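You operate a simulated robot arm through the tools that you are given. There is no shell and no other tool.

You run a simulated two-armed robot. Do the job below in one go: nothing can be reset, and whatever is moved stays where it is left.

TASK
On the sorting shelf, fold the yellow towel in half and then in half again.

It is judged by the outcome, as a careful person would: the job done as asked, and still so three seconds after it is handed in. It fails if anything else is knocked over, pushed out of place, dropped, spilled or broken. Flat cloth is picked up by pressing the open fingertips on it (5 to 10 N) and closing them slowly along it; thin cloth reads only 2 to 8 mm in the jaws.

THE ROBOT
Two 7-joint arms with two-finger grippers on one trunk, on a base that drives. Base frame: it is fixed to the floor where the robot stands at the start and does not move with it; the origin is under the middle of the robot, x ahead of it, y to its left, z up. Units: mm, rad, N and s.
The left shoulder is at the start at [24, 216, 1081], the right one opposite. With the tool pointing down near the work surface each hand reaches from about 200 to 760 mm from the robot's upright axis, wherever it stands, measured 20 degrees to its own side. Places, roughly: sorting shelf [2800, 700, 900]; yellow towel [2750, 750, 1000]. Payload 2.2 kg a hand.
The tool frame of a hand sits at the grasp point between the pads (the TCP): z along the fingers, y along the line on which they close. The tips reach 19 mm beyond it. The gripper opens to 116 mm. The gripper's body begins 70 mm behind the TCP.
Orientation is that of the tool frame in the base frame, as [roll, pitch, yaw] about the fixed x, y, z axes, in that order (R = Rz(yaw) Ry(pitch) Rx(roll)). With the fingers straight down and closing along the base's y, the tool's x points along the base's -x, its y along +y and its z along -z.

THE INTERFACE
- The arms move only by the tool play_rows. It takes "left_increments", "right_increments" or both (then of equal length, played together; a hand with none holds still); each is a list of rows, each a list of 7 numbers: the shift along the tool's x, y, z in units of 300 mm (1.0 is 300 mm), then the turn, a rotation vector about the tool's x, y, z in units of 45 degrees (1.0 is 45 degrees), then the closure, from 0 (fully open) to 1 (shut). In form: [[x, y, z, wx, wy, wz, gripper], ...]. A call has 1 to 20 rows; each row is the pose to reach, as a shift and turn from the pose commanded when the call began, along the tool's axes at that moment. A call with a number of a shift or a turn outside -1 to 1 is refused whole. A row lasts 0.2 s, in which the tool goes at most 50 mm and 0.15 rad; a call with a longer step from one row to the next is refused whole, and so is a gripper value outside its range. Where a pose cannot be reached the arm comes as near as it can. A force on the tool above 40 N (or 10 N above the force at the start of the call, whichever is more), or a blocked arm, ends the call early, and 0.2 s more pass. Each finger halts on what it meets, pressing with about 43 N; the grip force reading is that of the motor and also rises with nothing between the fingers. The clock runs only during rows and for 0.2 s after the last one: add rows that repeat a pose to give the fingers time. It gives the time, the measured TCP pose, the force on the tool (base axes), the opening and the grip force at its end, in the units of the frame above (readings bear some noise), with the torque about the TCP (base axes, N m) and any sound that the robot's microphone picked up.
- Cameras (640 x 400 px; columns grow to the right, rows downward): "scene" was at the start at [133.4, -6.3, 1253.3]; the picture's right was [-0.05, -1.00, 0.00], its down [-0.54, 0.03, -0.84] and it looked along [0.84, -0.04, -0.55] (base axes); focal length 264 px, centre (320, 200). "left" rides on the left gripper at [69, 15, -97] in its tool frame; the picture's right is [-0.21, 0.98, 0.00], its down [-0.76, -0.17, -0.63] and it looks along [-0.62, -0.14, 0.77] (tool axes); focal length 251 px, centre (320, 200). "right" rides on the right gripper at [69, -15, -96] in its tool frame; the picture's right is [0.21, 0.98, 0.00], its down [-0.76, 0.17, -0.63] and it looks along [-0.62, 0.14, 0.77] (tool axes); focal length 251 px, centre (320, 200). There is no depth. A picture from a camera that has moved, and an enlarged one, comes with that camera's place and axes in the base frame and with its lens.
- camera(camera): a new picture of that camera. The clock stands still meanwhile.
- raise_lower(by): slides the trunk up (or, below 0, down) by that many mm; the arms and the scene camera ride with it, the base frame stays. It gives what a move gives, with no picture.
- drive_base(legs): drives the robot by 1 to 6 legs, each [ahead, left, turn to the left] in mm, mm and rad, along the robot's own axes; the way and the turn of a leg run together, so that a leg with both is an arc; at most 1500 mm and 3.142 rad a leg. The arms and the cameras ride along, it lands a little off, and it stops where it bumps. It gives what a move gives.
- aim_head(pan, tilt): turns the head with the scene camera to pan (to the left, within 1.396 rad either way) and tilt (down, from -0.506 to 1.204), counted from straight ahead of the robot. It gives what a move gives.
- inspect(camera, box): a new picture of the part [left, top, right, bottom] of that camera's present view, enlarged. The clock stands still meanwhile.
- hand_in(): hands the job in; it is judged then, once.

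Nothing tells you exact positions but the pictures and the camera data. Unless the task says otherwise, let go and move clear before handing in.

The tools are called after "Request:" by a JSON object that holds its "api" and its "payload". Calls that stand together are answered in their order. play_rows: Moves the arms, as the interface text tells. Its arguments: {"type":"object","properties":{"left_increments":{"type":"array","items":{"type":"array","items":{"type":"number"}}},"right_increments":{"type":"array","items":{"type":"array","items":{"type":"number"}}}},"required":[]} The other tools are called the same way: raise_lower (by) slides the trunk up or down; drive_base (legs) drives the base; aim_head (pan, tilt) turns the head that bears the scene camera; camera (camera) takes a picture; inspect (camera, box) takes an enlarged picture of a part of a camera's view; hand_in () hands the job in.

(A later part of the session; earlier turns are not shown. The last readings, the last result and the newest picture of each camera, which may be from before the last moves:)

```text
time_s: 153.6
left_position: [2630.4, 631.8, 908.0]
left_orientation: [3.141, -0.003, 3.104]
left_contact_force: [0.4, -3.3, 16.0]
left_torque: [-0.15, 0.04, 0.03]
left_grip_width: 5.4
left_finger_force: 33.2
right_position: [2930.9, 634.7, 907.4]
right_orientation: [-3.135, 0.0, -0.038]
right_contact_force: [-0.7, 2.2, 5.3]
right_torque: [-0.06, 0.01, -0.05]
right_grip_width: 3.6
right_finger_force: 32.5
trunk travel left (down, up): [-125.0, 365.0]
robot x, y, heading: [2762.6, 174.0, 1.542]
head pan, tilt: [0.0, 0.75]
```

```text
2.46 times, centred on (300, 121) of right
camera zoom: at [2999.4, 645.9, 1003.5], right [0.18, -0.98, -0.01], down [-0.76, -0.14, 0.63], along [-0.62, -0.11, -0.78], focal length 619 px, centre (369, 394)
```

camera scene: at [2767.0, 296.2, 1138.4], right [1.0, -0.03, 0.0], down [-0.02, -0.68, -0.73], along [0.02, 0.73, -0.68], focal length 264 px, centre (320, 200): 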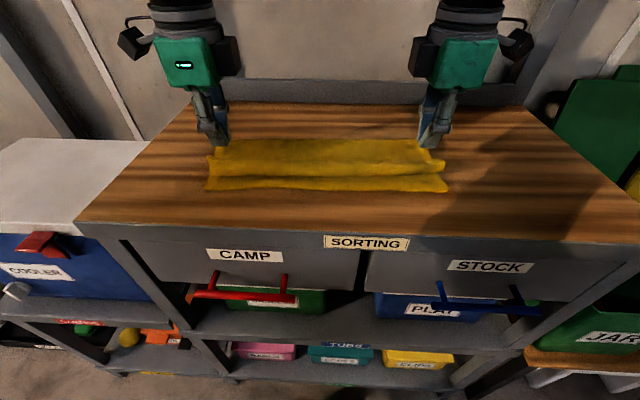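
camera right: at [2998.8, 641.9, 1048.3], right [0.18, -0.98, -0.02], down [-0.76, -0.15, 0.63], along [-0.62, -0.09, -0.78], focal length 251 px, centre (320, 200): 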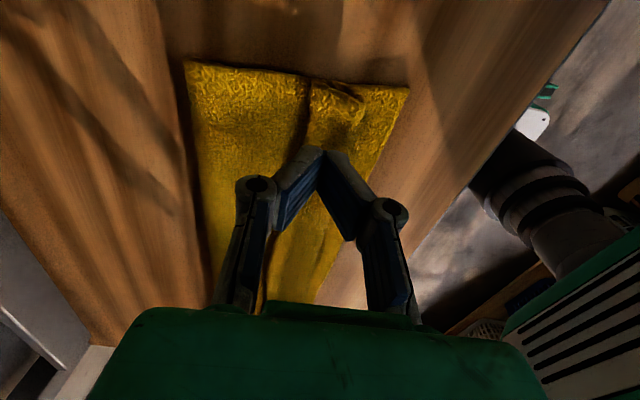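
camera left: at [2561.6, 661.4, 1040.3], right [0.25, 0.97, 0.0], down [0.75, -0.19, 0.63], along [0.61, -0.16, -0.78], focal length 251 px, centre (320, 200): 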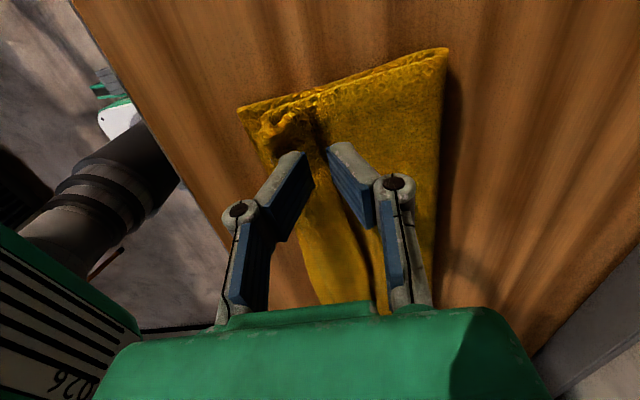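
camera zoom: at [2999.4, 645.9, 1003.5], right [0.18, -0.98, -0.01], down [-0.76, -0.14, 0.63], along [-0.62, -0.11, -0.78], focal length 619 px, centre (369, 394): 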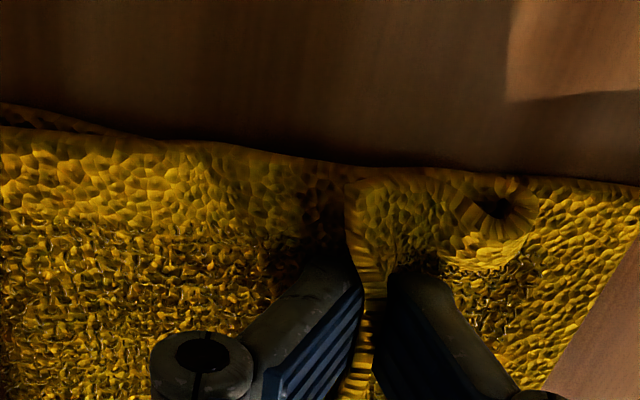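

Both grippers now hold the free edge itself (5.4 and 3.6 mm). I'll lift 40 mm to check it's only the edge strip.

Request:
{"api": "play_rows", "payload": {"left_increments": [[0, 0, -0.03, 0, 0, 0, 1], [0, 0, -0.07, 0, 0, 0, 1], [0, 0, -0.11, 0, 0, 0, 1], [0, 0, -0.15, 0, 0, 0, 1]], "right_increments": [[0, 0, -0.03, 0, 0, 0, 1], [0, 0, -0.07, 0, 0, 0, 1], [0, 0, -0.11, 0, 0, 0, 1], [0, 0, -0.15, 0, 0, 0, 1]]}}

Request:
{"api": "camera", "payload": {"camera": "left"}}

Request:
{"api": "camera", "payload": {"camera": "right"}}

Request:
{"api": "inspect", "payload": {"camera": "scene", "box": [190, 100, 470, 220]}}

```text
time_s: 154.6
left_position: [2629.4, 632.1, 951.4]
left_orientation: [-3.14, -0.005, 3.105]
left_contact_force: [-0.1, 0.0, -0.1]
left_torque: [-0.02, -0.01, 0.01]
left_grip_width: 5.0
left_finger_force: 33.1
right_position: [2929.8, 633.7, 951.9]
right_orientation: [-3.135, -0.002, -0.038]
right_contact_force: [-0.4, -0.3, -0.3]
right_torque: [0.0, -0.01, 0.01]
right_grip_width: 3.5
right_finger_force: 32.5
trunk travel left (down, up): [-125.0, 365.0]
robot x, y, heading: [2763.3, 173.3, 1.543]
head pan, tilt: [0.0, 0.75]
```

```text
taken
camera left: at [2560.4, 651.3, 1047.9], right [0.25, 0.97, 0.0], down [0.75, -0.19, 0.63], along [0.61, -0.16, -0.78], focal length 251 px, centre (320, 200)
```

left: 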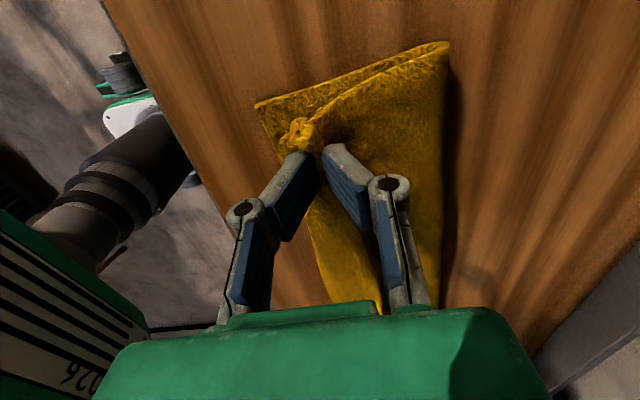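

```text
taken
camera right: at [2998.4, 645.6, 1048.1], right [0.18, -0.98, -0.01], down [-0.76, -0.14, 0.63], along [-0.62, -0.11, -0.78], focal length 251 px, centre (320, 200)
```

right: 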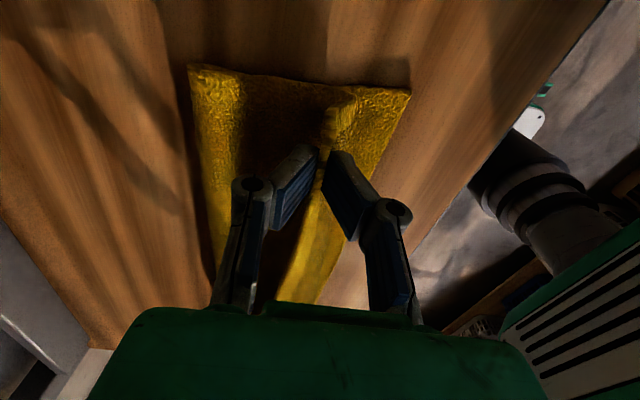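

```text
2.29 times, centred on (330, 160) of scene
camera zoom: at [2767.0, 297.0, 1138.2], right [1.0, -0.03, 0.0], down [-0.02, -0.68, -0.73], along [0.02, 0.73, -0.68], focal length 604 px, centre (297, 291)
```

zoom: 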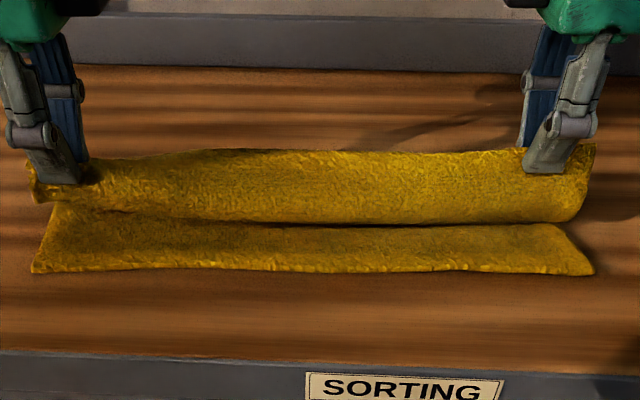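

Request:
{"api": "inspect", "payload": {"camera": "left", "box": [220, 30, 460, 180]}}

Request:
{"api": "inspect", "payload": {"camera": "right", "box": [170, 40, 430, 202]}}

```text
2.67 times, centred on (340, 105) of left
camera zoom: at [2560.4, 651.3, 1047.9], right [0.25, 0.97, 0.0], down [0.75, -0.19, 0.63], along [0.61, -0.16, -0.78], focal length 670 px, centre (267, 453)
```

zoom: 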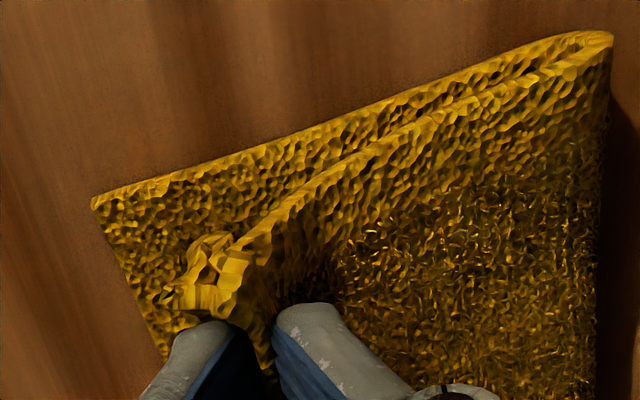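

```text
2.46 times, centred on (300, 121) of right
camera zoom: at [2998.4, 645.6, 1048.1], right [0.18, -0.98, -0.01], down [-0.76, -0.14, 0.63], along [-0.62, -0.11, -0.78], focal length 619 px, centre (369, 394)
```

zoom: 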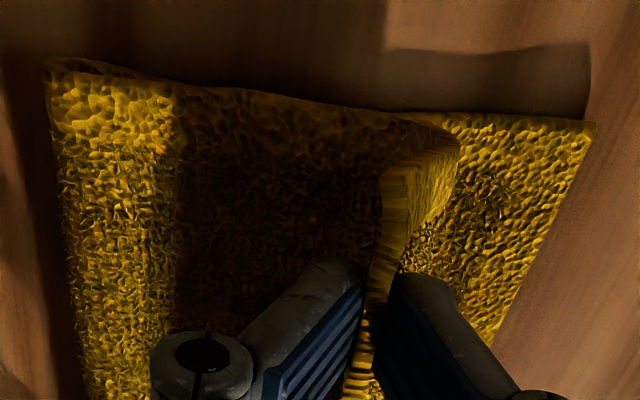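

The right hand holds just the edge, perfect. The left has also caught the layer underneath, so I'll set the left back down and release it to try that side again.

Request:
{"api": "play_rows", "payload": {"left_increments": [[0, 0, 0.04, 0, 0, 0, 1], [0, 0, 0.08, 0, 0, 0, 1], [0, 0, 0.12, 0, 0, 0, 1], [0, 0, 0.138, 0, 0, 0, 1], [0, 0, 0.138, 0, 0, 0, 0.95], [0, 0, 0.138, 0, 0, 0, 0.9], [0, 0, 0.138, 0, 0, 0, 0.85], [0, 0, 0.138, 0, 0, 0, 0.82], [0, 0, 0.1, 0, 0, 0, 0.82], [0, 0, 0.04, 0, 0, 0, 0.82], [0, 0, 0.0, 0, 0, 0, 0.82]]}}

Request:
{"api": "camera", "payload": {"camera": "left"}}

Request:
{"api": "inspect", "payload": {"camera": "left", "box": [220, 30, 460, 180]}}

Request:
{"api": "inspect", "payload": {"camera": "scene", "box": [190, 100, 470, 220]}}

```text
time_s: 157.0
left_position: [2629.0, 632.4, 951.8]
left_orientation: [-3.141, -0.005, 3.104]
left_contact_force: [-0.4, -1.1, 0.5]
left_torque: [0.0, 0.02, -0.01]
left_grip_width: 20.7
left_finger_force: 0.0
right_position: [2930.2, 634.5, 951.2]
right_orientation: [-3.137, -0.003, -0.038]
right_contact_force: [0.2, -1.5, 0.1]
right_torque: [-0.07, 0.0, 0.01]
right_grip_width: 3.6
right_finger_force: 32.7
trunk travel left (down, up): [-125.0, 365.0]
robot x, y, heading: [2760.2, 170.9, 1.543]
head pan, tilt: [0.0, 0.75]
```

```text
taken
camera left: at [2560.7, 651.1, 1048.6], right [0.25, 0.97, 0.0], down [0.75, -0.19, 0.63], along [0.61, -0.16, -0.78], focal length 251 px, centre (320, 200)
```

left: 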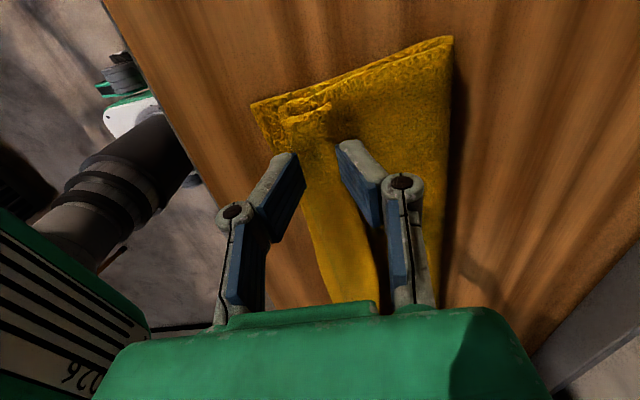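

```text
2.67 times, centred on (340, 105) of left
camera zoom: at [2560.7, 651.1, 1048.6], right [0.25, 0.97, 0.0], down [0.75, -0.19, 0.63], along [0.61, -0.16, -0.78], focal length 670 px, centre (267, 453)
```

zoom: 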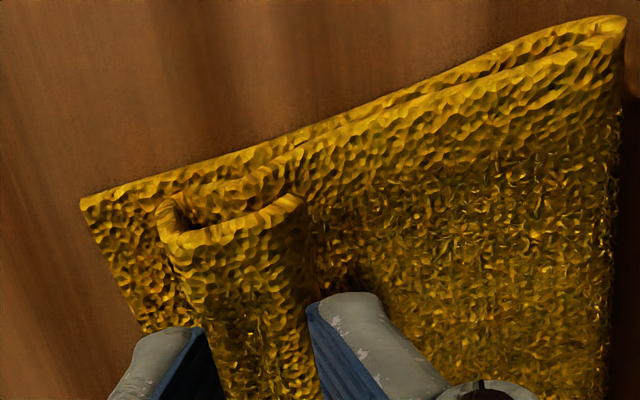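

```text
2.29 times, centred on (330, 160) of scene
camera zoom: at [2767.0, 297.3, 1138.1], right [1.0, -0.03, 0.0], down [-0.02, -0.68, -0.73], along [0.02, 0.73, -0.68], focal length 604 px, centre (297, 291)
```

zoom: 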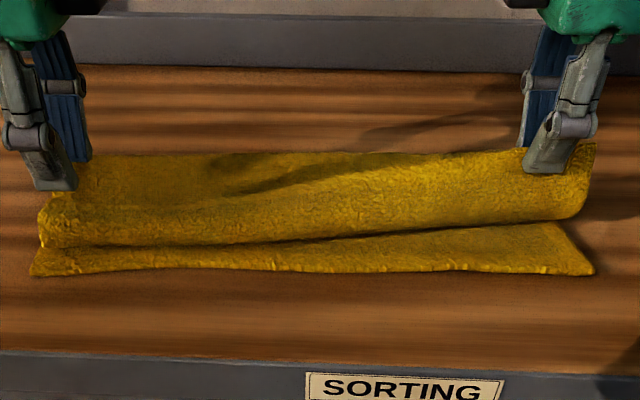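

Now I can see the left strip's free edge is really at about y 644, so the finger had landed on it before. I'll shift 6 mm back and pinch again with lighter contact.

Request:
{"api": "play_rows", "payload": {"left_increments": [[0, 0.01, 0.03, 0, 0, 0, 0.82], [0, 0.02, 0.07, 0, 0, 0, 0.82], [0, 0.02, 0.11, 0, 0, 0, 0.82], [0, 0.02, 0.13, 0, 0, 0, 0.82], [0, 0.02, 0.141, 0, 0, 0, 0.82], [0, 0.02, 0.141, 0, 0, 0, 0.82]]}}

Request:
{"api": "inspect", "payload": {"camera": "left", "box": [220, 30, 460, 180]}}

```text
time_s: 158.4
left_position: [2629.8, 639.4, 909.5]
left_orientation: [3.141, -0.005, 3.106]
left_contact_force: [0.5, 1.3, 2.0]
left_torque: [0.0, 0.0, 0.02]
left_grip_width: 20.6
left_finger_force: 0.0
right_position: [2929.5, 634.8, 952.2]
right_orientation: [-3.137, -0.001, -0.04]
right_contact_force: [-0.2, -0.4, 1.0]
right_torque: [-0.04, -0.03, 0.02]
right_grip_width: 3.9
right_finger_force: 32.4
trunk travel left (down, up): [-125.0, 365.0]
robot x, y, heading: [2762.2, 171.7, 1.544]
head pan, tilt: [0.0, 0.75]
```

```text
2.67 times, centred on (340, 105) of left
camera zoom: at [2560.9, 658.2, 1006.5], right [0.25, 0.97, 0.0], down [0.75, -0.19, 0.63], along [0.61, -0.16, -0.78], focal length 670 px, centre (267, 453)
```

zoom: 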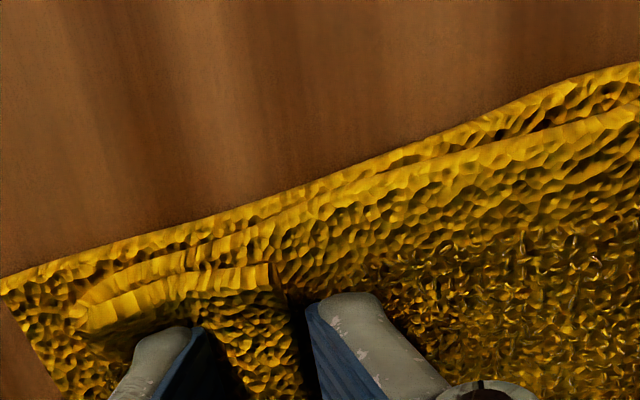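

The strip's free edge now lies between the left fingers with a clear gap to the back finger. Closing slowly.

Request:
{"api": "play_rows", "payload": {"left_increments": [[0, 0, 0.002, 0, 0, 0, 0.84], [0, 0, 0.003, 0, 0, 0, 0.86], [0, 0, 0.003, 0, 0, 0, 0.88], [0, 0, 0.003, 0, 0, 0, 0.9], [0, 0, 0.003, 0, 0, 0, 0.92], [0, 0, 0.003, 0, 0, 0, 0.94], [0, 0, 0.003, 0, 0, 0, 0.96], [0, 0, 0.003, 0, 0, 0, 0.98], [0, 0, 0.003, 0, 0, 0, 1], [0, 0, 0.003, 0, 0, 0, 1], [0, 0, 0.003, 0, 0, 0, 1]]}}

Request:
{"api": "inspect", "payload": {"camera": "left", "box": [220, 30, 460, 180]}}

```text
time_s: 160.8
left_position: [2630.0, 638.1, 908.8]
left_orientation: [-3.139, -0.002, 3.106]
left_contact_force: [-0.2, -1.0, 2.4]
left_torque: [0.0, -0.02, 0.02]
left_grip_width: 4.5
left_finger_force: 32.8
right_position: [2930.0, 634.5, 952.5]
right_orientation: [-3.138, -0.001, -0.037]
right_contact_force: [-0.2, 0.1, -0.1]
right_torque: [-0.05, -0.01, -0.01]
right_grip_width: 3.5
right_finger_force: 32.4
trunk travel left (down, up): [-125.0, 365.0]
robot x, y, heading: [2766.0, 170.5, 1.542]
head pan, tilt: [0.0, 0.75]
```

```text
2.67 times, centred on (340, 105) of left
camera zoom: at [2560.3, 657.6, 1005.5], right [0.25, 0.97, 0.0], down [0.75, -0.19, 0.63], along [0.61, -0.16, -0.78], focal length 670 px, centre (267, 453)
```

zoom: 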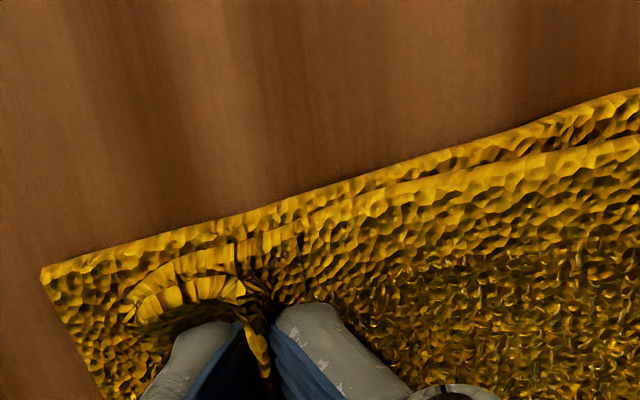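

Grip width 4.5 mm; the strip edge seems captured. I'll lift the left hand to the same height as the right and check.

Request:
{"api": "play_rows", "payload": {"left_increments": [[0, 0, -0.03, 0, 0, 0, 1], [0, 0, -0.07, 0, 0, 0, 1], [0, 0, -0.11, 0, 0, 0, 1], [0, 0, -0.143, 0, 0, 0, 1], [0, 0, -0.143, 0, 0, 0, 1]]}}

Request:
{"api": "inspect", "payload": {"camera": "left", "box": [220, 30, 460, 180]}}

Request:
{"api": "inspect", "payload": {"camera": "scene", "box": [190, 100, 470, 220]}}

```text
time_s: 162.0
left_position: [2629.8, 638.8, 952.0]
left_orientation: [-3.14, -0.003, 3.105]
left_contact_force: [-0.4, 0.1, 0.3]
left_torque: [-0.05, -0.01, 0.02]
left_grip_width: 4.3
left_finger_force: 33.0
right_position: [2929.9, 634.8, 950.9]
right_orientation: [-3.135, -0.001, -0.037]
right_contact_force: [-0.4, -0.1, 0.5]
right_torque: [-0.04, -0.03, 0.0]
right_grip_width: 3.6
right_finger_force: 33.1
trunk travel left (down, up): [-125.0, 365.0]
robot x, y, heading: [2759.3, 172.4, 1.545]
head pan, tilt: [0.0, 0.75]
```

```text
2.67 times, centred on (340, 105) of left
camera zoom: at [2560.3, 658.4, 1048.3], right [0.25, 0.97, 0.0], down [0.75, -0.19, 0.63], along [0.61, -0.16, -0.78], focal length 670 px, centre (267, 453)
```

zoom: 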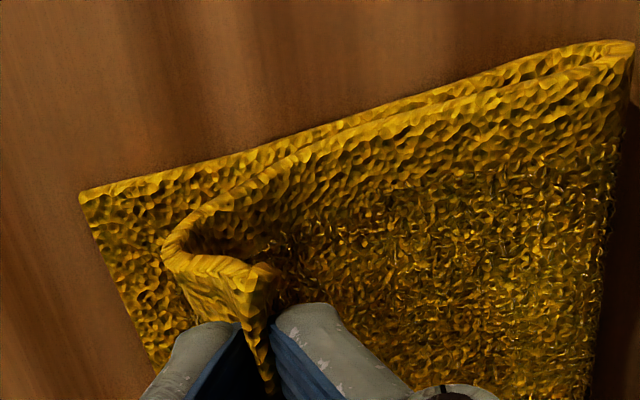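

```text
2.29 times, centred on (330, 160) of scene
camera zoom: at [2767.1, 297.6, 1138.1], right [1.0, -0.03, 0.0], down [-0.02, -0.68, -0.73], along [0.02, 0.73, -0.68], focal length 604 px, centre (297, 291)
```

zoom: 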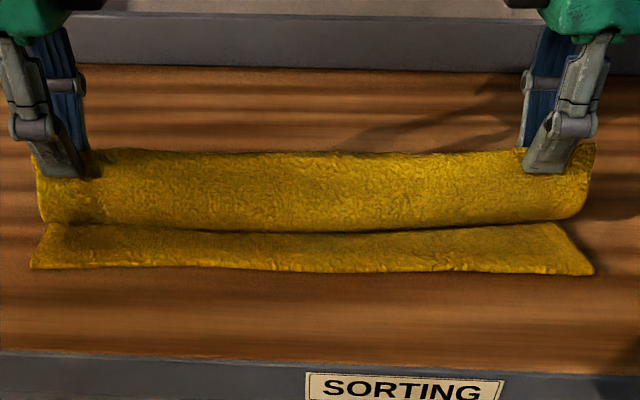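

Both hands now hold just the edge itself. I'll lift it back to the top of the arc above the true half line so the crease resets further back, then lay it down again.

Request:
{"api": "play_rows", "payload": {"left_increments": [[0.0006, 0.017, -0.083, 0, 0, 0, 1], [0.0014, 0.04, -0.15, 0, 0, 0, 1], [0.003, 0.083, -0.207, 0, 0, 0, 1], [0.005, 0.14, -0.25, 0, 0, 0, 1], [0.0074, 0.207, -0.277, 0, 0, 0, 1], [0.0098, 0.273, -0.293, 0, 0, 0, 1], [0.0122, 0.34, -0.3, 0, 0, 0, 1], [0.0122, 0.34, -0.3, 0, 0, 0, 1]], "right_increments": [[-0.0005, -0.013, -0.087, 0, 0, 0, 1], [-0.0012, -0.033, -0.153, 0, 0, 0, 1], [-0.0027, -0.073, -0.21, 0, 0, 0, 1], [-0.0046, -0.123, -0.253, 0, 0, 0, 1], [-0.0067, -0.18, -0.28, 0, 0, 0, 1], [-0.0089, -0.24, -0.297, 0, 0, 0, 1], [-0.011, -0.297, -0.303, 0, 0, 0, 1], [-0.011, -0.297, -0.303, 0, 0, 0, 1]]}}

Request:
{"api": "camera", "payload": {"camera": "scene"}}

Request:
{"api": "camera", "payload": {"camera": "left"}}

Request:
{"api": "camera", "payload": {"camera": "right"}}

```text
time_s: 163.8
left_position: [2630.3, 739.8, 1041.7]
left_orientation: [3.141, -0.005, 3.106]
left_contact_force: [0.0, -0.2, 0.1]
left_torque: [0.01, 0.02, -0.01]
left_grip_width: 4.5
left_finger_force: 33.2
right_position: [2930.7, 722.8, 1043.7]
right_orientation: [-3.134, -0.001, -0.036]
right_contact_force: [0.0, 0.5, -0.4]
right_torque: [-0.03, -0.01, 0.04]
right_grip_width: 3.4
right_finger_force: 32.2
trunk travel left (down, up): [-125.0, 365.0]
robot x, y, heading: [2762.6, 173.1, 1.543]
head pan, tilt: [0.0, 0.75]
```

```text
taken
camera scene: at [2767.0, 297.5, 1138.2], right [1.0, -0.03, 0.0], down [-0.02, -0.68, -0.73], along [0.02, 0.73, -0.68], focal length 264 px, centre (320, 200)
```

scene: 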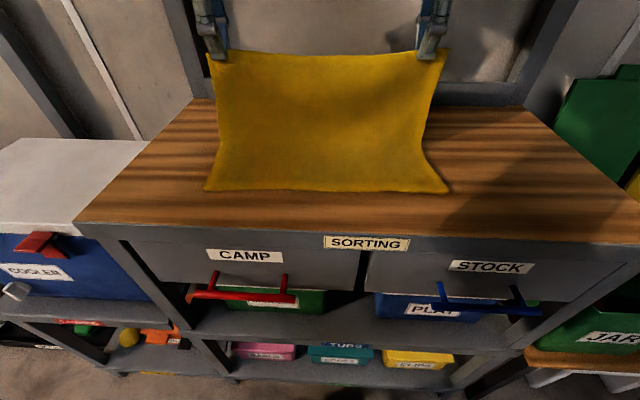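

```text
taken
camera left: at [2561.0, 758.1, 1138.3], right [0.25, 0.97, 0.0], down [0.75, -0.19, 0.63], along [0.61, -0.16, -0.78], focal length 251 px, centre (320, 200)
```

left: 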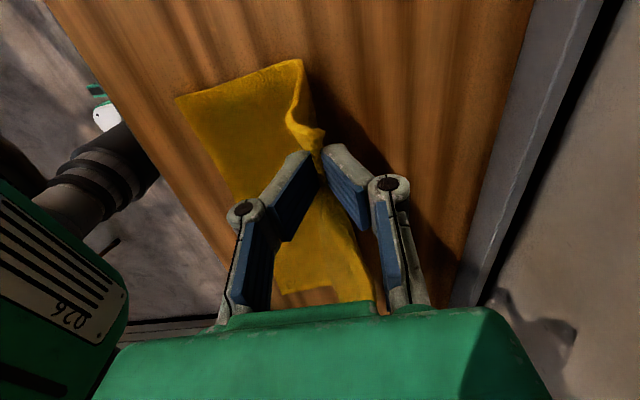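

```text
taken
camera right: at [2998.5, 734.4, 1139.8], right [0.18, -0.98, -0.01], down [-0.76, -0.14, 0.63], along [-0.62, -0.11, -0.78], focal length 251 px, centre (320, 200)
```

right: 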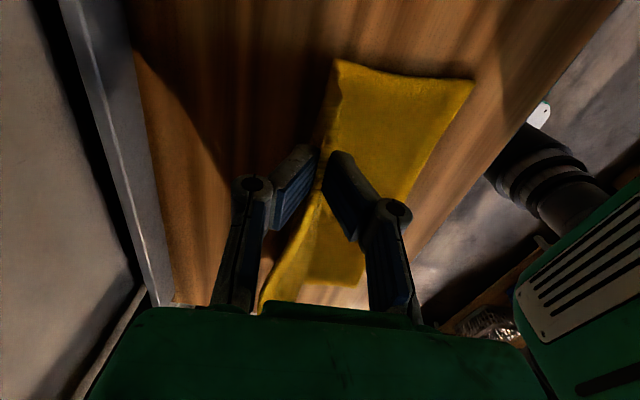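

The towel now hangs perfectly straight from its own edge. I'll lay it down slowly along the arc with the fingers tilting forward.

Request:
{"api": "play_rows", "payload": {"left_increments": [[-0.0015, -0.04, 0.005, -0.064, 0, 0, 1], [-0.003, -0.081, 0.0137, -0.127, 0, 0, 1], [-0.0044, -0.1223, 0.0233, -0.191, 0, 0, 1], [-0.006, -0.1633, 0.035, -0.255, 0, 0, 1], [-0.0073, -0.2033, 0.0517, -0.338, 0, 0, 1], [-0.0087, -0.2423, 0.0703, -0.42, 0, 0, 1], [-0.01, -0.279, 0.0933, -0.503, 0, 0, 1], [-0.0113, -0.314, 0.1187, -0.586, 0, 0, 1], [-0.0125, -0.346, 0.1473, -0.662, 0, 0, 1], [-0.0135, -0.376, 0.1777, -0.739, 0, 0, 1], [-0.0145, -0.4027, 0.2113, -0.815, 0, 0, 1], [-0.0154, -0.427, 0.2467, -0.892, 0, 0, 1], [-0.016, -0.4473, 0.284, -0.943, 0, 0, 1], [-0.0167, -0.465, 0.322, -0.993, 0, 0, 1], [-0.017, -0.475, 0.3533, -0.993, 0, 0, 1], [-0.017, -0.475, 0.3533, -0.993, 0, 0, 1]], "right_increments": [[0.0015, 0.04, 0.005, 0.064, 0, 0, 1], [0.003, 0.081, 0.0137, 0.127, 0, 0, 1], [0.0044, 0.1223, 0.0233, 0.191, 0, 0, 1], [0.006, 0.1633, 0.035, 0.255, 0, 0, 1], [0.0073, 0.2033, 0.0517, 0.338, 0, 0, 1], [0.0087, 0.2423, 0.0703, 0.42, 0, 0, 1], [0.01, 0.279, 0.0933, 0.503, 0, 0, 1], [0.0113, 0.314, 0.1187, 0.586, 0, 0, 1], [0.0125, 0.346, 0.1473, 0.662, 0, 0, 1], [0.0135, 0.376, 0.1777, 0.739, 0, 0, 1], [0.0145, 0.4027, 0.2113, 0.815, 0, 0, 1], [0.0154, 0.427, 0.2467, 0.892, 0, 0, 1], [0.016, 0.4473, 0.284, 0.943, 0, 0, 1], [0.0167, 0.465, 0.322, 0.993, 0, 0, 1], [0.017, 0.475, 0.3533, 0.993, 0, 0, 1], [0.017, 0.475, 0.3533, 0.993, 0, 0, 1]]}}

Request:
{"api": "camera", "payload": {"camera": "scene"}}

Request:
{"api": "inspect", "payload": {"camera": "scene", "box": [190, 100, 470, 220]}}

Request:
{"api": "inspect", "payload": {"camera": "left", "box": [180, 20, 440, 182]}}

Request:
{"api": "inspect", "payload": {"camera": "right", "box": [200, 40, 460, 202]}}

```text
time_s: 167.2
left_position: [2630.1, 596.4, 936.0]
left_orientation: [2.363, -0.005, 3.103]
left_contact_force: [-0.1, 0.0, -0.2]
left_torque: [-0.09, 0.0, -0.02]
left_grip_width: 4.6
left_finger_force: 33.3
right_position: [2929.2, 580.5, 936.1]
right_orientation: [-2.357, -0.002, -0.038]
right_contact_force: [0.0, 0.8, 0.2]
right_torque: [-0.01, -0.01, -0.02]
right_grip_width: 3.8
right_finger_force: 32.6
trunk travel left (down, up): [-125.0, 365.0]
robot x, y, heading: [2761.8, 176.6, 1.54]
head pan, tilt: [0.0, 0.75]
```

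```text
taken
camera scene: at [2767.0, 295.7, 1138.3], right [1.0, -0.03, 0.0], down [-0.02, -0.68, -0.73], along [0.02, 0.73, -0.68], focal length 264 px, centre (320, 200)
```

scene: 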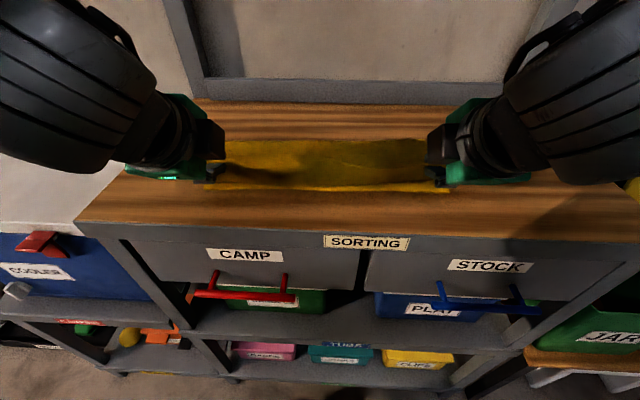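

```text
2.29 times, centred on (330, 160) of scene
camera zoom: at [2767.0, 295.7, 1138.3], right [1.0, -0.03, 0.0], down [-0.02, -0.68, -0.73], along [0.02, 0.73, -0.68], focal length 604 px, centre (297, 291)
```

zoom: 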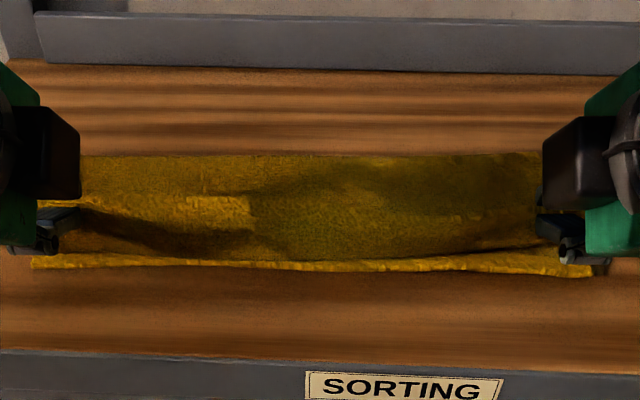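

```text
2.46 times, centred on (310, 101) of left
camera zoom: at [2558.0, 543.9, 1015.5], right [0.24, 0.69, 0.69], down [0.74, -0.59, 0.33], along [0.63, 0.42, -0.65], focal length 619 px, centre (345, 444)
```

zoom: 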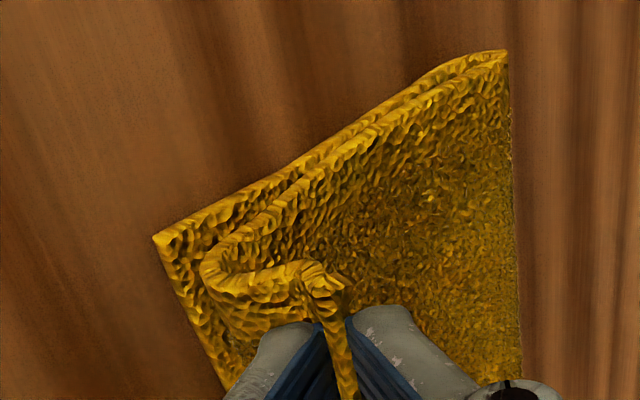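

```text
2.46 times, centred on (330, 121) of right
camera zoom: at [2995.5, 520.2, 1014.5], right [0.19, -0.7, -0.69], down [-0.78, -0.54, 0.33], along [-0.6, 0.48, -0.64], focal length 619 px, centre (295, 394)
```

zoom: 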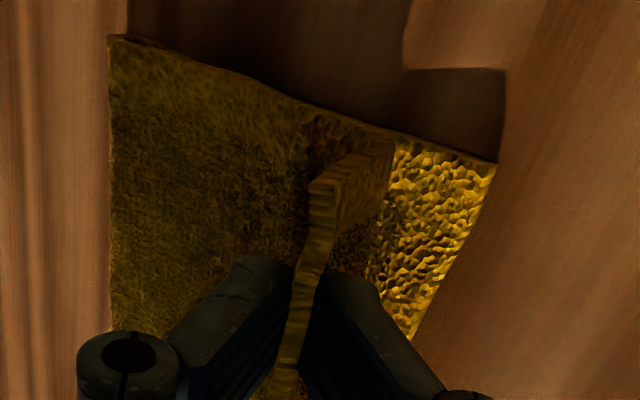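

The crease again drifted forward about 19 mm while laying, which would leave the top edge overhanging. I'll lift back up and hang the edge about 16 mm further back to compensate.

Request:
{"api": "play_rows", "payload": {"left_increments": [[0, 0.049, -0.036, 0, 0, 0, 1], [0.001, 0.0987, -0.062, 0.0746, 0, 0, 1], [0.002, 0.153, -0.079, 0.151, 0, 0, 1], [0.003, 0.209, -0.084, 0.2275, 0, 0, 1], [0.005, 0.266, -0.08, 0.304, 0, 0, 1], [0.0065, 0.322, -0.071, 0.393, 0, 0, 1], [0.008, 0.377, -0.055, 0.482, 0, 0, 1], [0.01, 0.426, -0.034, 0.571, 0, 0, 1], [0.012, 0.474, -0.006, 0.66, 0, 0, 1], [0.014, 0.519, 0.025, 0.75, 0, 0, 1], [0.016, 0.559, 0.06, 0.839, 0, 0, 1], [0.018, 0.597, 0.097, 0.915, 0, 0, 1], [0.019, 0.623, 0.128, 0.992, 0, 0, 1], [0.019, 0.623, 0.128, 0.992, 0, 0, 1], [0.019, 0.623, 0.128, 0.992, 0, 0, 1]], "right_increments": [[0, -0.049, -0.036, 0, 0, 0, 1], [-0.001, -0.0987, -0.062, -0.0746, 0, 0, 1], [-0.002, -0.153, -0.079, -0.151, 0, 0, 1], [-0.003, -0.209, -0.084, -0.2275, 0, 0, 1], [-0.005, -0.266, -0.08, -0.304, 0, 0, 1], [-0.0065, -0.322, -0.071, -0.393, 0, 0, 1], [-0.008, -0.377, -0.055, -0.482, 0, 0, 1], [-0.01, -0.426, -0.034, -0.571, 0, 0, 1], [-0.012, -0.474, -0.006, -0.66, 0, 0, 1], [-0.014, -0.519, 0.025, -0.75, 0, 0, 1], [-0.016, -0.559, 0.06, -0.839, 0, 0, 1], [-0.018, -0.597, 0.097, -0.915, 0, 0, 1], [-0.019, -0.623, 0.128, -0.992, 0, 0, 1], [-0.019, -0.623, 0.128, -0.992, 0, 0, 1], [-0.019, -0.623, 0.128, -0.992, 0, 0, 1]]}}

Request:
{"api": "camera", "payload": {"camera": "scene"}}

Request:
{"api": "camera", "payload": {"camera": "left"}}

```text
time_s: 170.4
left_position: [2630.2, 760.0, 1039.9]
left_orientation: [-3.139, -0.003, 3.106]
left_contact_force: [1.1, 0.7, -0.6]
left_torque: [0.04, -0.03, -0.01]
left_grip_width: 4.3
left_finger_force: 33.0
right_position: [2929.8, 742.2, 1040.4]
right_orientation: [-3.136, -0.003, -0.039]
right_contact_force: [0.6, 0.2, -0.3]
right_torque: [0.04, 0.0, -0.01]
right_grip_width: 3.6
right_finger_force: 32.3
trunk travel left (down, up): [-125.0, 365.0]
robot x, y, heading: [2763.8, 173.9, 1.546]
head pan, tilt: [0.0, 0.75]
```

```text
taken
camera scene: at [2767.2, 299.3, 1137.9], right [1.0, -0.03, 0.0], down [-0.02, -0.69, -0.73], along [0.02, 0.73, -0.69], focal length 264 px, centre (320, 200)
```

scene: 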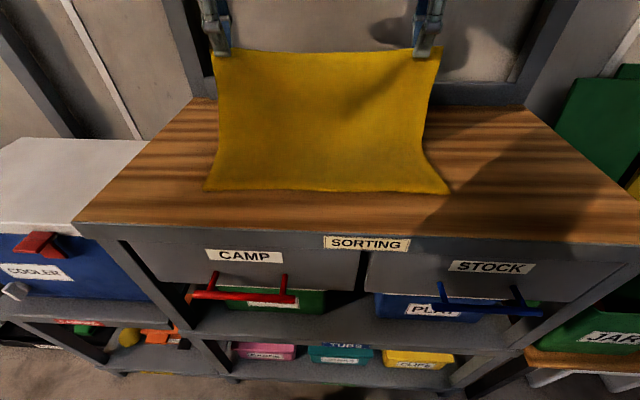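

```text
taken
camera left: at [2561.7, 778.9, 1135.9], right [0.25, 0.97, 0.0], down [0.75, -0.19, 0.63], along [0.61, -0.16, -0.78], focal length 251 px, centre (320, 200)
```

left: 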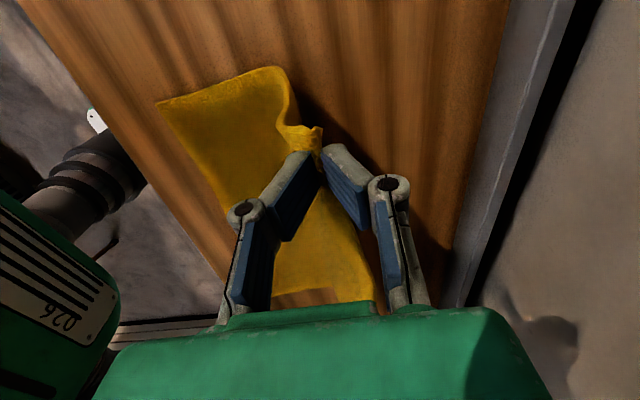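

The towel hangs straight again with the line further back. This time I'll first tilt and lower in place so the loop forms behind, at the fold line, and then draw the edge forward low over the towel.

Request:
{"api": "play_rows", "payload": {"left_increments": [[0, 0, 0.017, -0.127, 0, 0, 1], [0, 0, 0.05, -0.255, 0, 0, 1], [0, 0, 0.09, -0.382, 0, 0, 1], [0, -0.003, 0.133, -0.51, 0, 0, 1], [0, -0.007, 0.177, -0.637, 0, 0, 1], [0, -0.01, 0.22, -0.739, 0, 0, 1], [0, -0.017, 0.26, -0.841, 0, 0, 1], [0, -0.023, 0.297, -0.943, 0, 0, 1], [0, -0.033, 0.323, -0.993, 0, 0, 1], [0, -0.033, 0.323, -0.993, 0, 0, 1]], "right_increments": [[0, 0, 0.017, 0.127, 0, 0, 1], [0, 0, 0.05, 0.255, 0, 0, 1], [0, 0, 0.09, 0.382, 0, 0, 1], [0, 0.003, 0.133, 0.51, 0, 0, 1], [0, 0.007, 0.177, 0.637, 0, 0, 1], [0, 0.01, 0.22, 0.739, 0, 0, 1], [0, 0.017, 0.26, 0.841, 0, 0, 1], [0, 0.023, 0.297, 0.943, 0, 0, 1], [0, 0.033, 0.323, 0.993, 0, 0, 1], [0, 0.033, 0.323, 0.993, 0, 0, 1]]}}

Request:
{"api": "camera", "payload": {"camera": "scene"}}

Request:
{"api": "camera", "payload": {"camera": "left"}}

Request:
{"api": "camera", "payload": {"camera": "right"}}

```text
time_s: 172.6
left_position: [2629.9, 749.3, 942.5]
left_orientation: [2.363, -0.003, 3.104]
left_contact_force: [-1.6, 0.0, -0.4]
left_torque: [-0.08, 0.03, -0.01]
left_grip_width: 4.4
left_finger_force: 33.3
right_position: [2929.3, 731.0, 943.7]
right_orientation: [-2.355, -0.002, -0.038]
right_contact_force: [0.0, -0.8, 0.2]
right_torque: [-0.02, -0.01, -0.01]
right_grip_width: 3.6
right_finger_force: 32.7
trunk travel left (down, up): [-125.0, 365.0]
robot x, y, heading: [2764.1, 173.5, 1.548]
head pan, tilt: [0.0, 0.75]
```

```text
taken
camera scene: at [2766.9, 297.2, 1138.1], right [1.0, -0.03, 0.0], down [-0.02, -0.68, -0.73], along [0.02, 0.73, -0.68], focal length 264 px, centre (320, 200)
```

scene: 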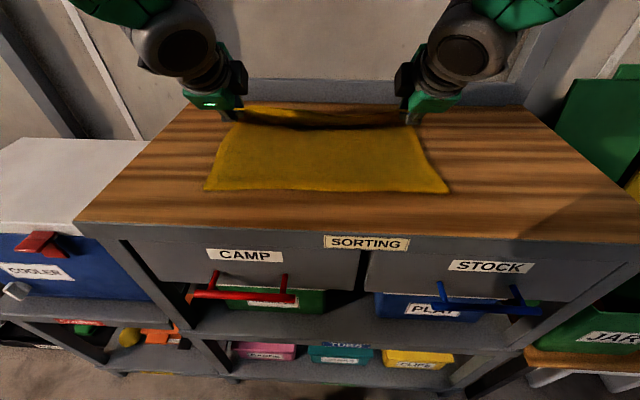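

```text
taken
camera left: at [2557.9, 695.7, 1022.3], right [0.24, 0.69, 0.69], down [0.74, -0.59, 0.33], along [0.63, 0.43, -0.65], focal length 251 px, centre (320, 200)
```

left: 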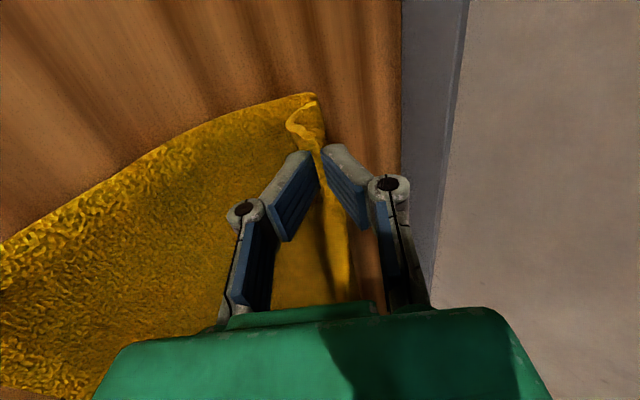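

```text
taken
camera right: at [2995.6, 670.7, 1021.9], right [0.19, -0.7, -0.69], down [-0.78, -0.54, 0.33], along [-0.6, 0.48, -0.64], focal length 251 px, centre (320, 200)
```

right: 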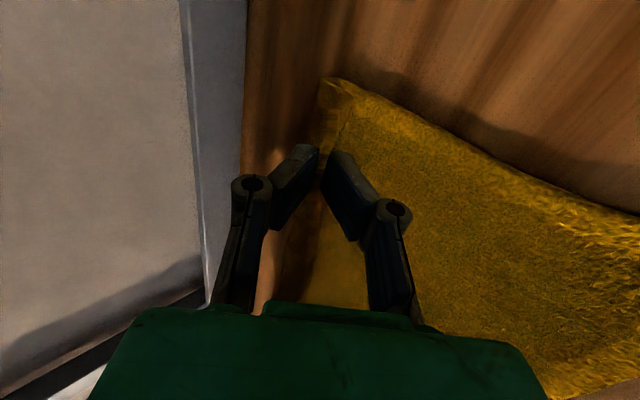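

The loop now sits behind the fold line as intended. I'll draw the edge forward at low height to just above the front edge.

Request:
{"api": "play_rows", "payload": {"left_increments": [[-0.002, -0.039, -0.033, 0, 0, 0, 1], [-0.004, -0.078, -0.065, 0, 0, 0, 1], [-0.005, -0.117, -0.098, 0, 0, 0, 1], [-0.007, -0.156, -0.131, 0, 0, 0, 1], [-0.009, -0.195, -0.164, 0, 0, 0, 1], [-0.011, -0.233, -0.196, 0, 0, 0, 1], [-0.013, -0.272, -0.229, 0, 0, 0, 1], [-0.014, -0.311, -0.262, 0, 0, 0, 1], [-0.016, -0.35, -0.294, 0, 0, 0, 1], [-0.018, -0.389, -0.327, 0, 0, 0, 1], [-0.018, -0.389, -0.327, 0, 0, 0, 1]], "right_increments": [[0.002, 0.039, -0.033, 0, 0, 0, 1], [0.004, 0.078, -0.065, 0, 0, 0, 1], [0.006, 0.118, -0.098, 0, 0, 0, 1], [0.008, 0.157, -0.131, 0, 0, 0, 1], [0.009, 0.196, -0.164, 0, 0, 0, 1], [0.011, 0.235, -0.196, 0, 0, 0, 1], [0.013, 0.274, -0.229, 0, 0, 0, 1], [0.015, 0.314, -0.262, 0, 0, 0, 1], [0.017, 0.353, -0.294, 0, 0, 0, 1], [0.019, 0.392, -0.327, 0, 0, 0, 1], [0.019, 0.392, -0.327, 0, 0, 0, 1]]}}

Request:
{"api": "inspect", "payload": {"camera": "scene", "box": [190, 100, 470, 220]}}

Request:
{"api": "inspect", "payload": {"camera": "left", "box": [180, 20, 440, 182]}}

Request:
{"api": "inspect", "payload": {"camera": "right", "box": [200, 40, 460, 202]}}

```text
time_s: 175.0
left_position: [2630.3, 597.6, 930.6]
left_orientation: [2.361, -0.004, 3.105]
left_contact_force: [0.1, 0.0, 0.9]
left_torque: [-0.05, 0.01, 0.01]
left_grip_width: 4.4
left_finger_force: 33.2
left hand out of reach, approached as far as the arm can: row 4, 5, 6, 7
right_position: [2930.5, 579.1, 930.6]
right_orientation: [-2.356, -0.001, -0.04]
right_contact_force: [-0.7, -0.1, -0.8]
right_torque: [-0.03, 0.03, -0.04]
right_grip_width: 3.7
right_finger_force: 32.5
right hand out of reach, approached as far as the arm can: row 4, 5, 6
trunk travel left (down, up): [-125.0, 365.0]
robot x, y, heading: [2763.9, 177.4, 1.545]
head pan, tilt: [0.0, 0.75]
```

```text
2.29 times, centred on (330, 160) of scene
camera zoom: at [2768.2, 296.2, 1138.2], right [1.0, -0.03, 0.0], down [-0.02, -0.68, -0.73], along [0.02, 0.73, -0.68], focal length 604 px, centre (297, 291)
```

zoom: 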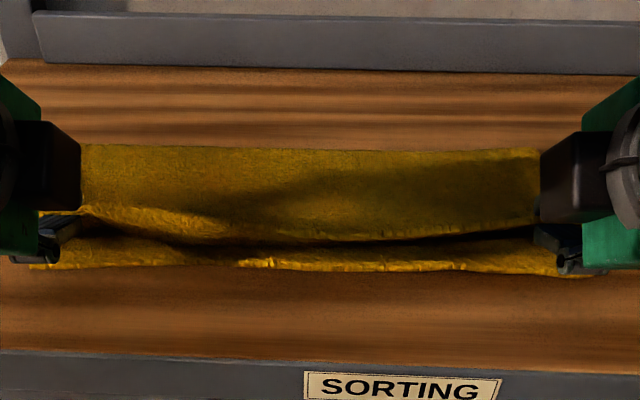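

```text
2.46 times, centred on (310, 101) of left
camera zoom: at [2557.9, 544.5, 1009.1], right [0.24, 0.69, 0.69], down [0.74, -0.59, 0.33], along [0.63, 0.42, -0.65], focal length 619 px, centre (345, 444)
```

zoom: 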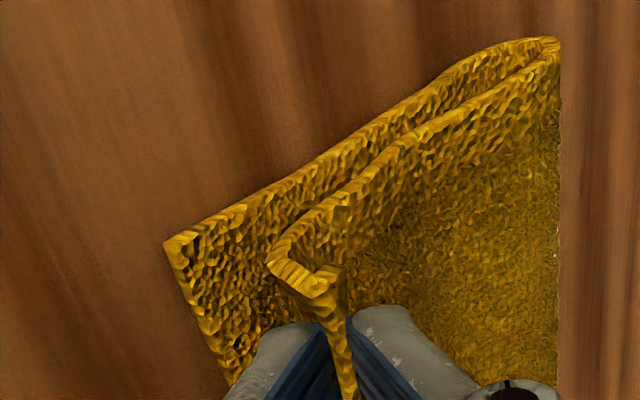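

```text
2.46 times, centred on (330, 121) of right
camera zoom: at [2996.1, 518.0, 1009.0], right [0.19, -0.7, -0.69], down [-0.78, -0.53, 0.33], along [-0.6, 0.48, -0.64], focal length 619 px, centre (295, 394)
```

zoom: 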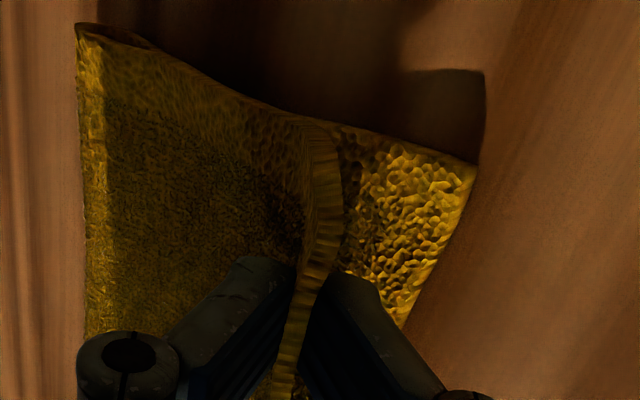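

Now the crease is right (about 742 left, 728 right, i.e. 144–149 mm from the front edge). I'll lower the held edge onto the front edge.

Request:
{"api": "play_rows", "payload": {"left_increments": [[0, -0.02, 0.008, 0, 0, 0, 1], [0, -0.04, 0.017, 0, 0, 0, 1], [0, -0.058, 0.025, 0, 0, 0, 1], [0, -0.058, 0.025, 0, 0, 0, 1]], "right_increments": [[0, 0.02, 0.008, 0, 0, 0, 1], [0, 0.04, 0.016, 0, 0, 0, 1], [0, 0.059, 0.024, 0, 0, 0, 1], [0, 0.059, 0.024, 0, 0, 0, 1]]}}

Request:
{"api": "inspect", "payload": {"camera": "left", "box": [180, 20, 440, 182]}}

Request:
{"api": "inspect", "payload": {"camera": "right", "box": [200, 40, 460, 202]}}

Request:
{"api": "inspect", "payload": {"camera": "scene", "box": [190, 100, 470, 220]}}

```text
time_s: 176.0
left_position: [2628.3, 588.0, 913.3]
left_orientation: [2.361, -0.002, 3.105]
left_contact_force: [1.1, 0.5, -0.2]
left_torque: [-0.04, 0.04, 0.03]
left_grip_width: 4.5
left_finger_force: 33.4
right_position: [2928.9, 572.0, 912.2]
right_orientation: [-2.354, 0.0, -0.039]
right_contact_force: [0.0, -0.1, -0.3]
right_torque: [-0.02, 0.03, -0.01]
right_grip_width: 3.7
right_finger_force: 32.7
trunk travel left (down, up): [-125.0, 365.0]
robot x, y, heading: [2764.3, 176.4, 1.541]
head pan, tilt: [0.0, 0.75]
```

```text
2.46 times, centred on (310, 101) of left
camera zoom: at [2557.5, 536.0, 991.8], right [0.24, 0.69, 0.69], down [0.74, -0.59, 0.33], along [0.63, 0.42, -0.65], focal length 619 px, centre (345, 444)
```

zoom: 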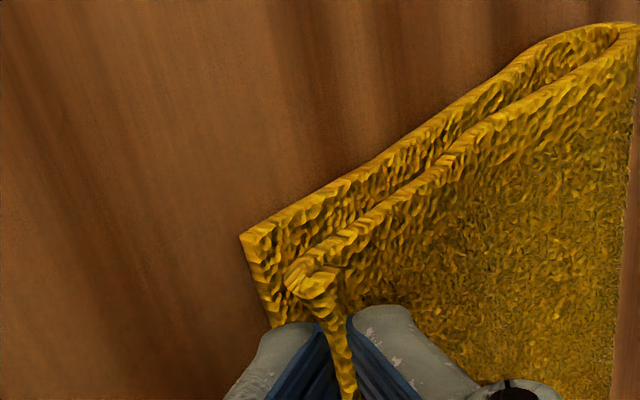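

```text
2.46 times, centred on (330, 121) of right
camera zoom: at [2995.5, 510.7, 990.9], right [0.19, -0.7, -0.69], down [-0.78, -0.54, 0.33], along [-0.6, 0.48, -0.64], focal length 619 px, centre (295, 394)
```

zoom: 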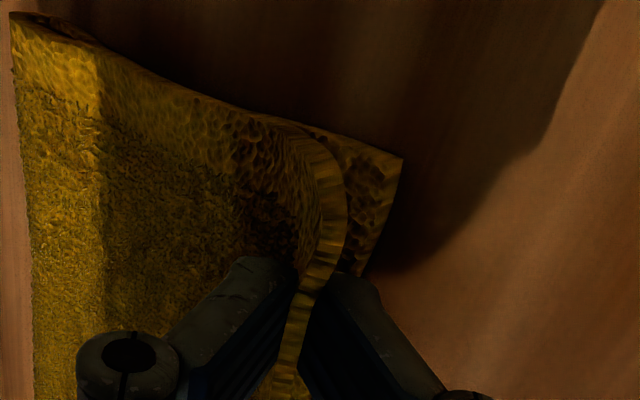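

```text
2.29 times, centred on (330, 160) of scene
camera zoom: at [2766.9, 295.8, 1138.3], right [1.0, -0.03, 0.0], down [-0.02, -0.68, -0.73], along [0.02, 0.73, -0.68], focal length 604 px, centre (297, 291)
```

zoom: 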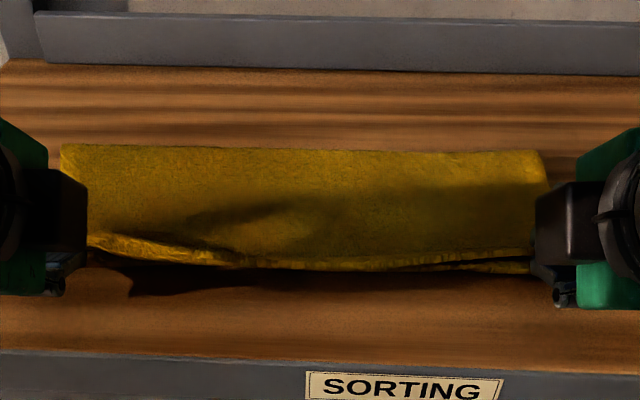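

That's a very clean fold: the top edge is right at the front edge on both sides. Releasing gently and sliding the fingers out backwards.

Request:
{"api": "play_rows", "payload": {"left_increments": [[0, 0, 0, 0, 0, 0, 0.97], [0, 0.001, -0.001, 0, 0, 0, 0.94], [0, 0.003, -0.003, 0, 0, 0, 0.91], [0, 0.005, -0.005, 0, 0, 0, 0.88], [0, 0.005, -0.005, 0, 0, 0, 0.88], [0, 0.005, -0.04, 0, 0, 0, 0.88], [0, 0.005, -0.09, 0, 0, 0, 0.88], [0, 0.005, -0.15, 0, 0, 0, 0.88], [0, 0.005, -0.22, 0, 0, 0, 0.88], [0, 0.005, -0.25, 0, 0, 0, 0.88]], "right_increments": [[0, 0, 0, 0, 0, 0, 0.97], [0, -0.001, -0.001, 0, 0, 0, 0.94], [0, -0.003, -0.003, 0, 0, 0, 0.91], [0, -0.005, -0.005, 0, 0, 0, 0.88], [0, -0.005, -0.005, 0, 0, 0, 0.88], [0, -0.005, -0.04, 0, 0, 0, 0.88], [0, -0.005, -0.09, 0, 0, 0, 0.88], [0, -0.005, -0.15, 0, 0, 0, 0.88], [0, -0.005, -0.22, 0, 0, 0, 0.88], [0, -0.005, -0.25, 0, 0, 0, 0.88]]}}

Request:
{"api": "camera", "payload": {"camera": "scene"}}

Request:
{"api": "inspect", "payload": {"camera": "scene", "box": [190, 100, 470, 220]}}

Request:
{"api": "inspect", "payload": {"camera": "left", "box": [180, 20, 440, 182]}}

Request:
{"api": "inspect", "payload": {"camera": "right", "box": [200, 40, 460, 202]}}

```text
time_s: 178.2
left_position: [2629.0, 539.1, 969.0]
left_orientation: [2.362, -0.005, 3.104]
left_contact_force: [0.7, 1.2, -0.2]
left_torque: [-0.01, -0.04, -0.02]
left_grip_width: 13.7
left_finger_force: 0.2
left hand out of reach, approached as far as the arm can: row 10
right_position: [2918.1, 528.2, 974.0]
right_orientation: [-2.358, -0.004, -0.04]
right_contact_force: [0.5, 1.1, 0.5]
right_torque: [-0.02, -0.01, 0.01]
right_grip_width: 13.9
right_finger_force: 0.0
right hand out of reach, approached as far as the arm can: row 7, 8, 9, 10
trunk travel left (down, up): [-125.0, 365.0]
robot x, y, heading: [2762.1, 170.6, 1.544]
head pan, tilt: [0.0, 0.75]
```

```text
taken
camera scene: at [2766.9, 295.4, 1138.3], right [1.0, -0.03, 0.0], down [-0.02, -0.68, -0.73], along [0.02, 0.73, -0.68], focal length 264 px, centre (320, 200)
```

scene: 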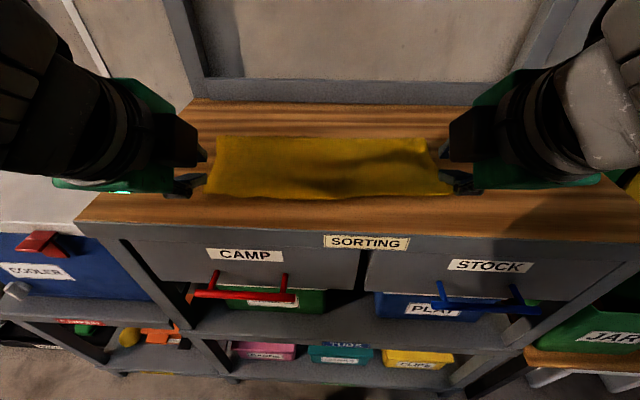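

```text
2.29 times, centred on (330, 160) of scene
camera zoom: at [2766.9, 295.4, 1138.3], right [1.0, -0.03, 0.0], down [-0.02, -0.68, -0.73], along [0.02, 0.73, -0.68], focal length 604 px, centre (297, 291)
```

zoom: 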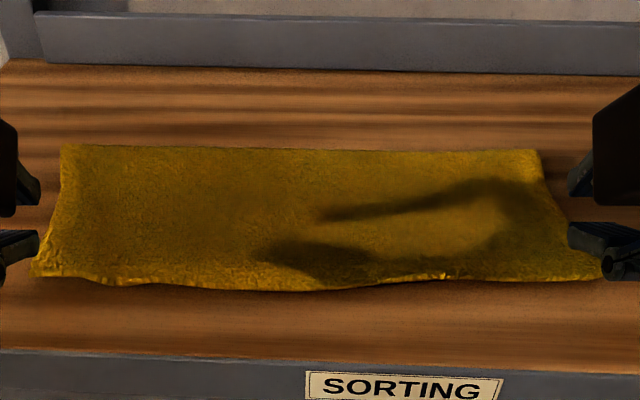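

```text
2.46 times, centred on (310, 101) of left
camera zoom: at [2557.7, 486.5, 1047.6], right [0.24, 0.69, 0.68], down [0.74, -0.59, 0.33], along [0.63, 0.42, -0.65], focal length 619 px, centre (345, 444)
```

zoom: 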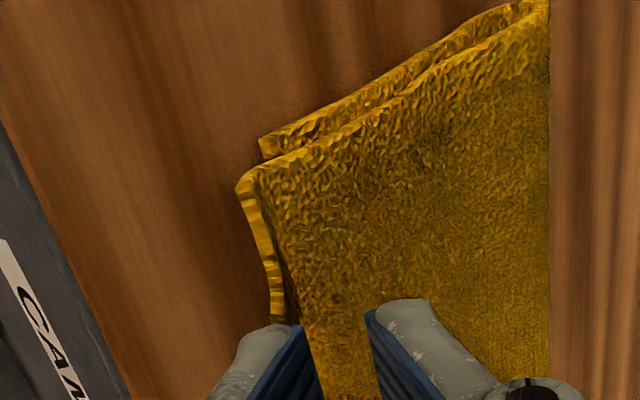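

```text
2.46 times, centred on (330, 121) of right
camera zoom: at [2984.9, 468.6, 1053.3], right [0.19, -0.7, -0.69], down [-0.78, -0.53, 0.33], along [-0.6, 0.48, -0.65], focal length 619 px, centre (295, 394)
```

zoom: 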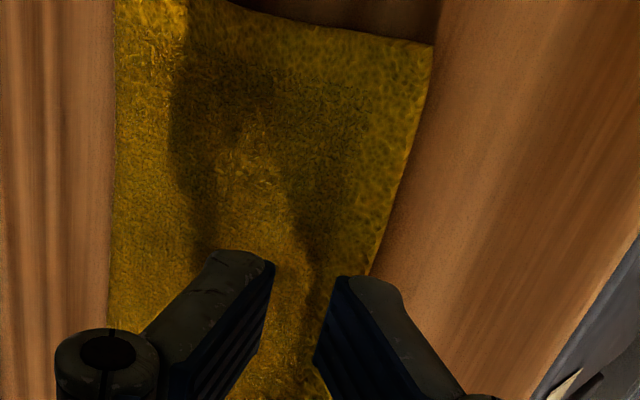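

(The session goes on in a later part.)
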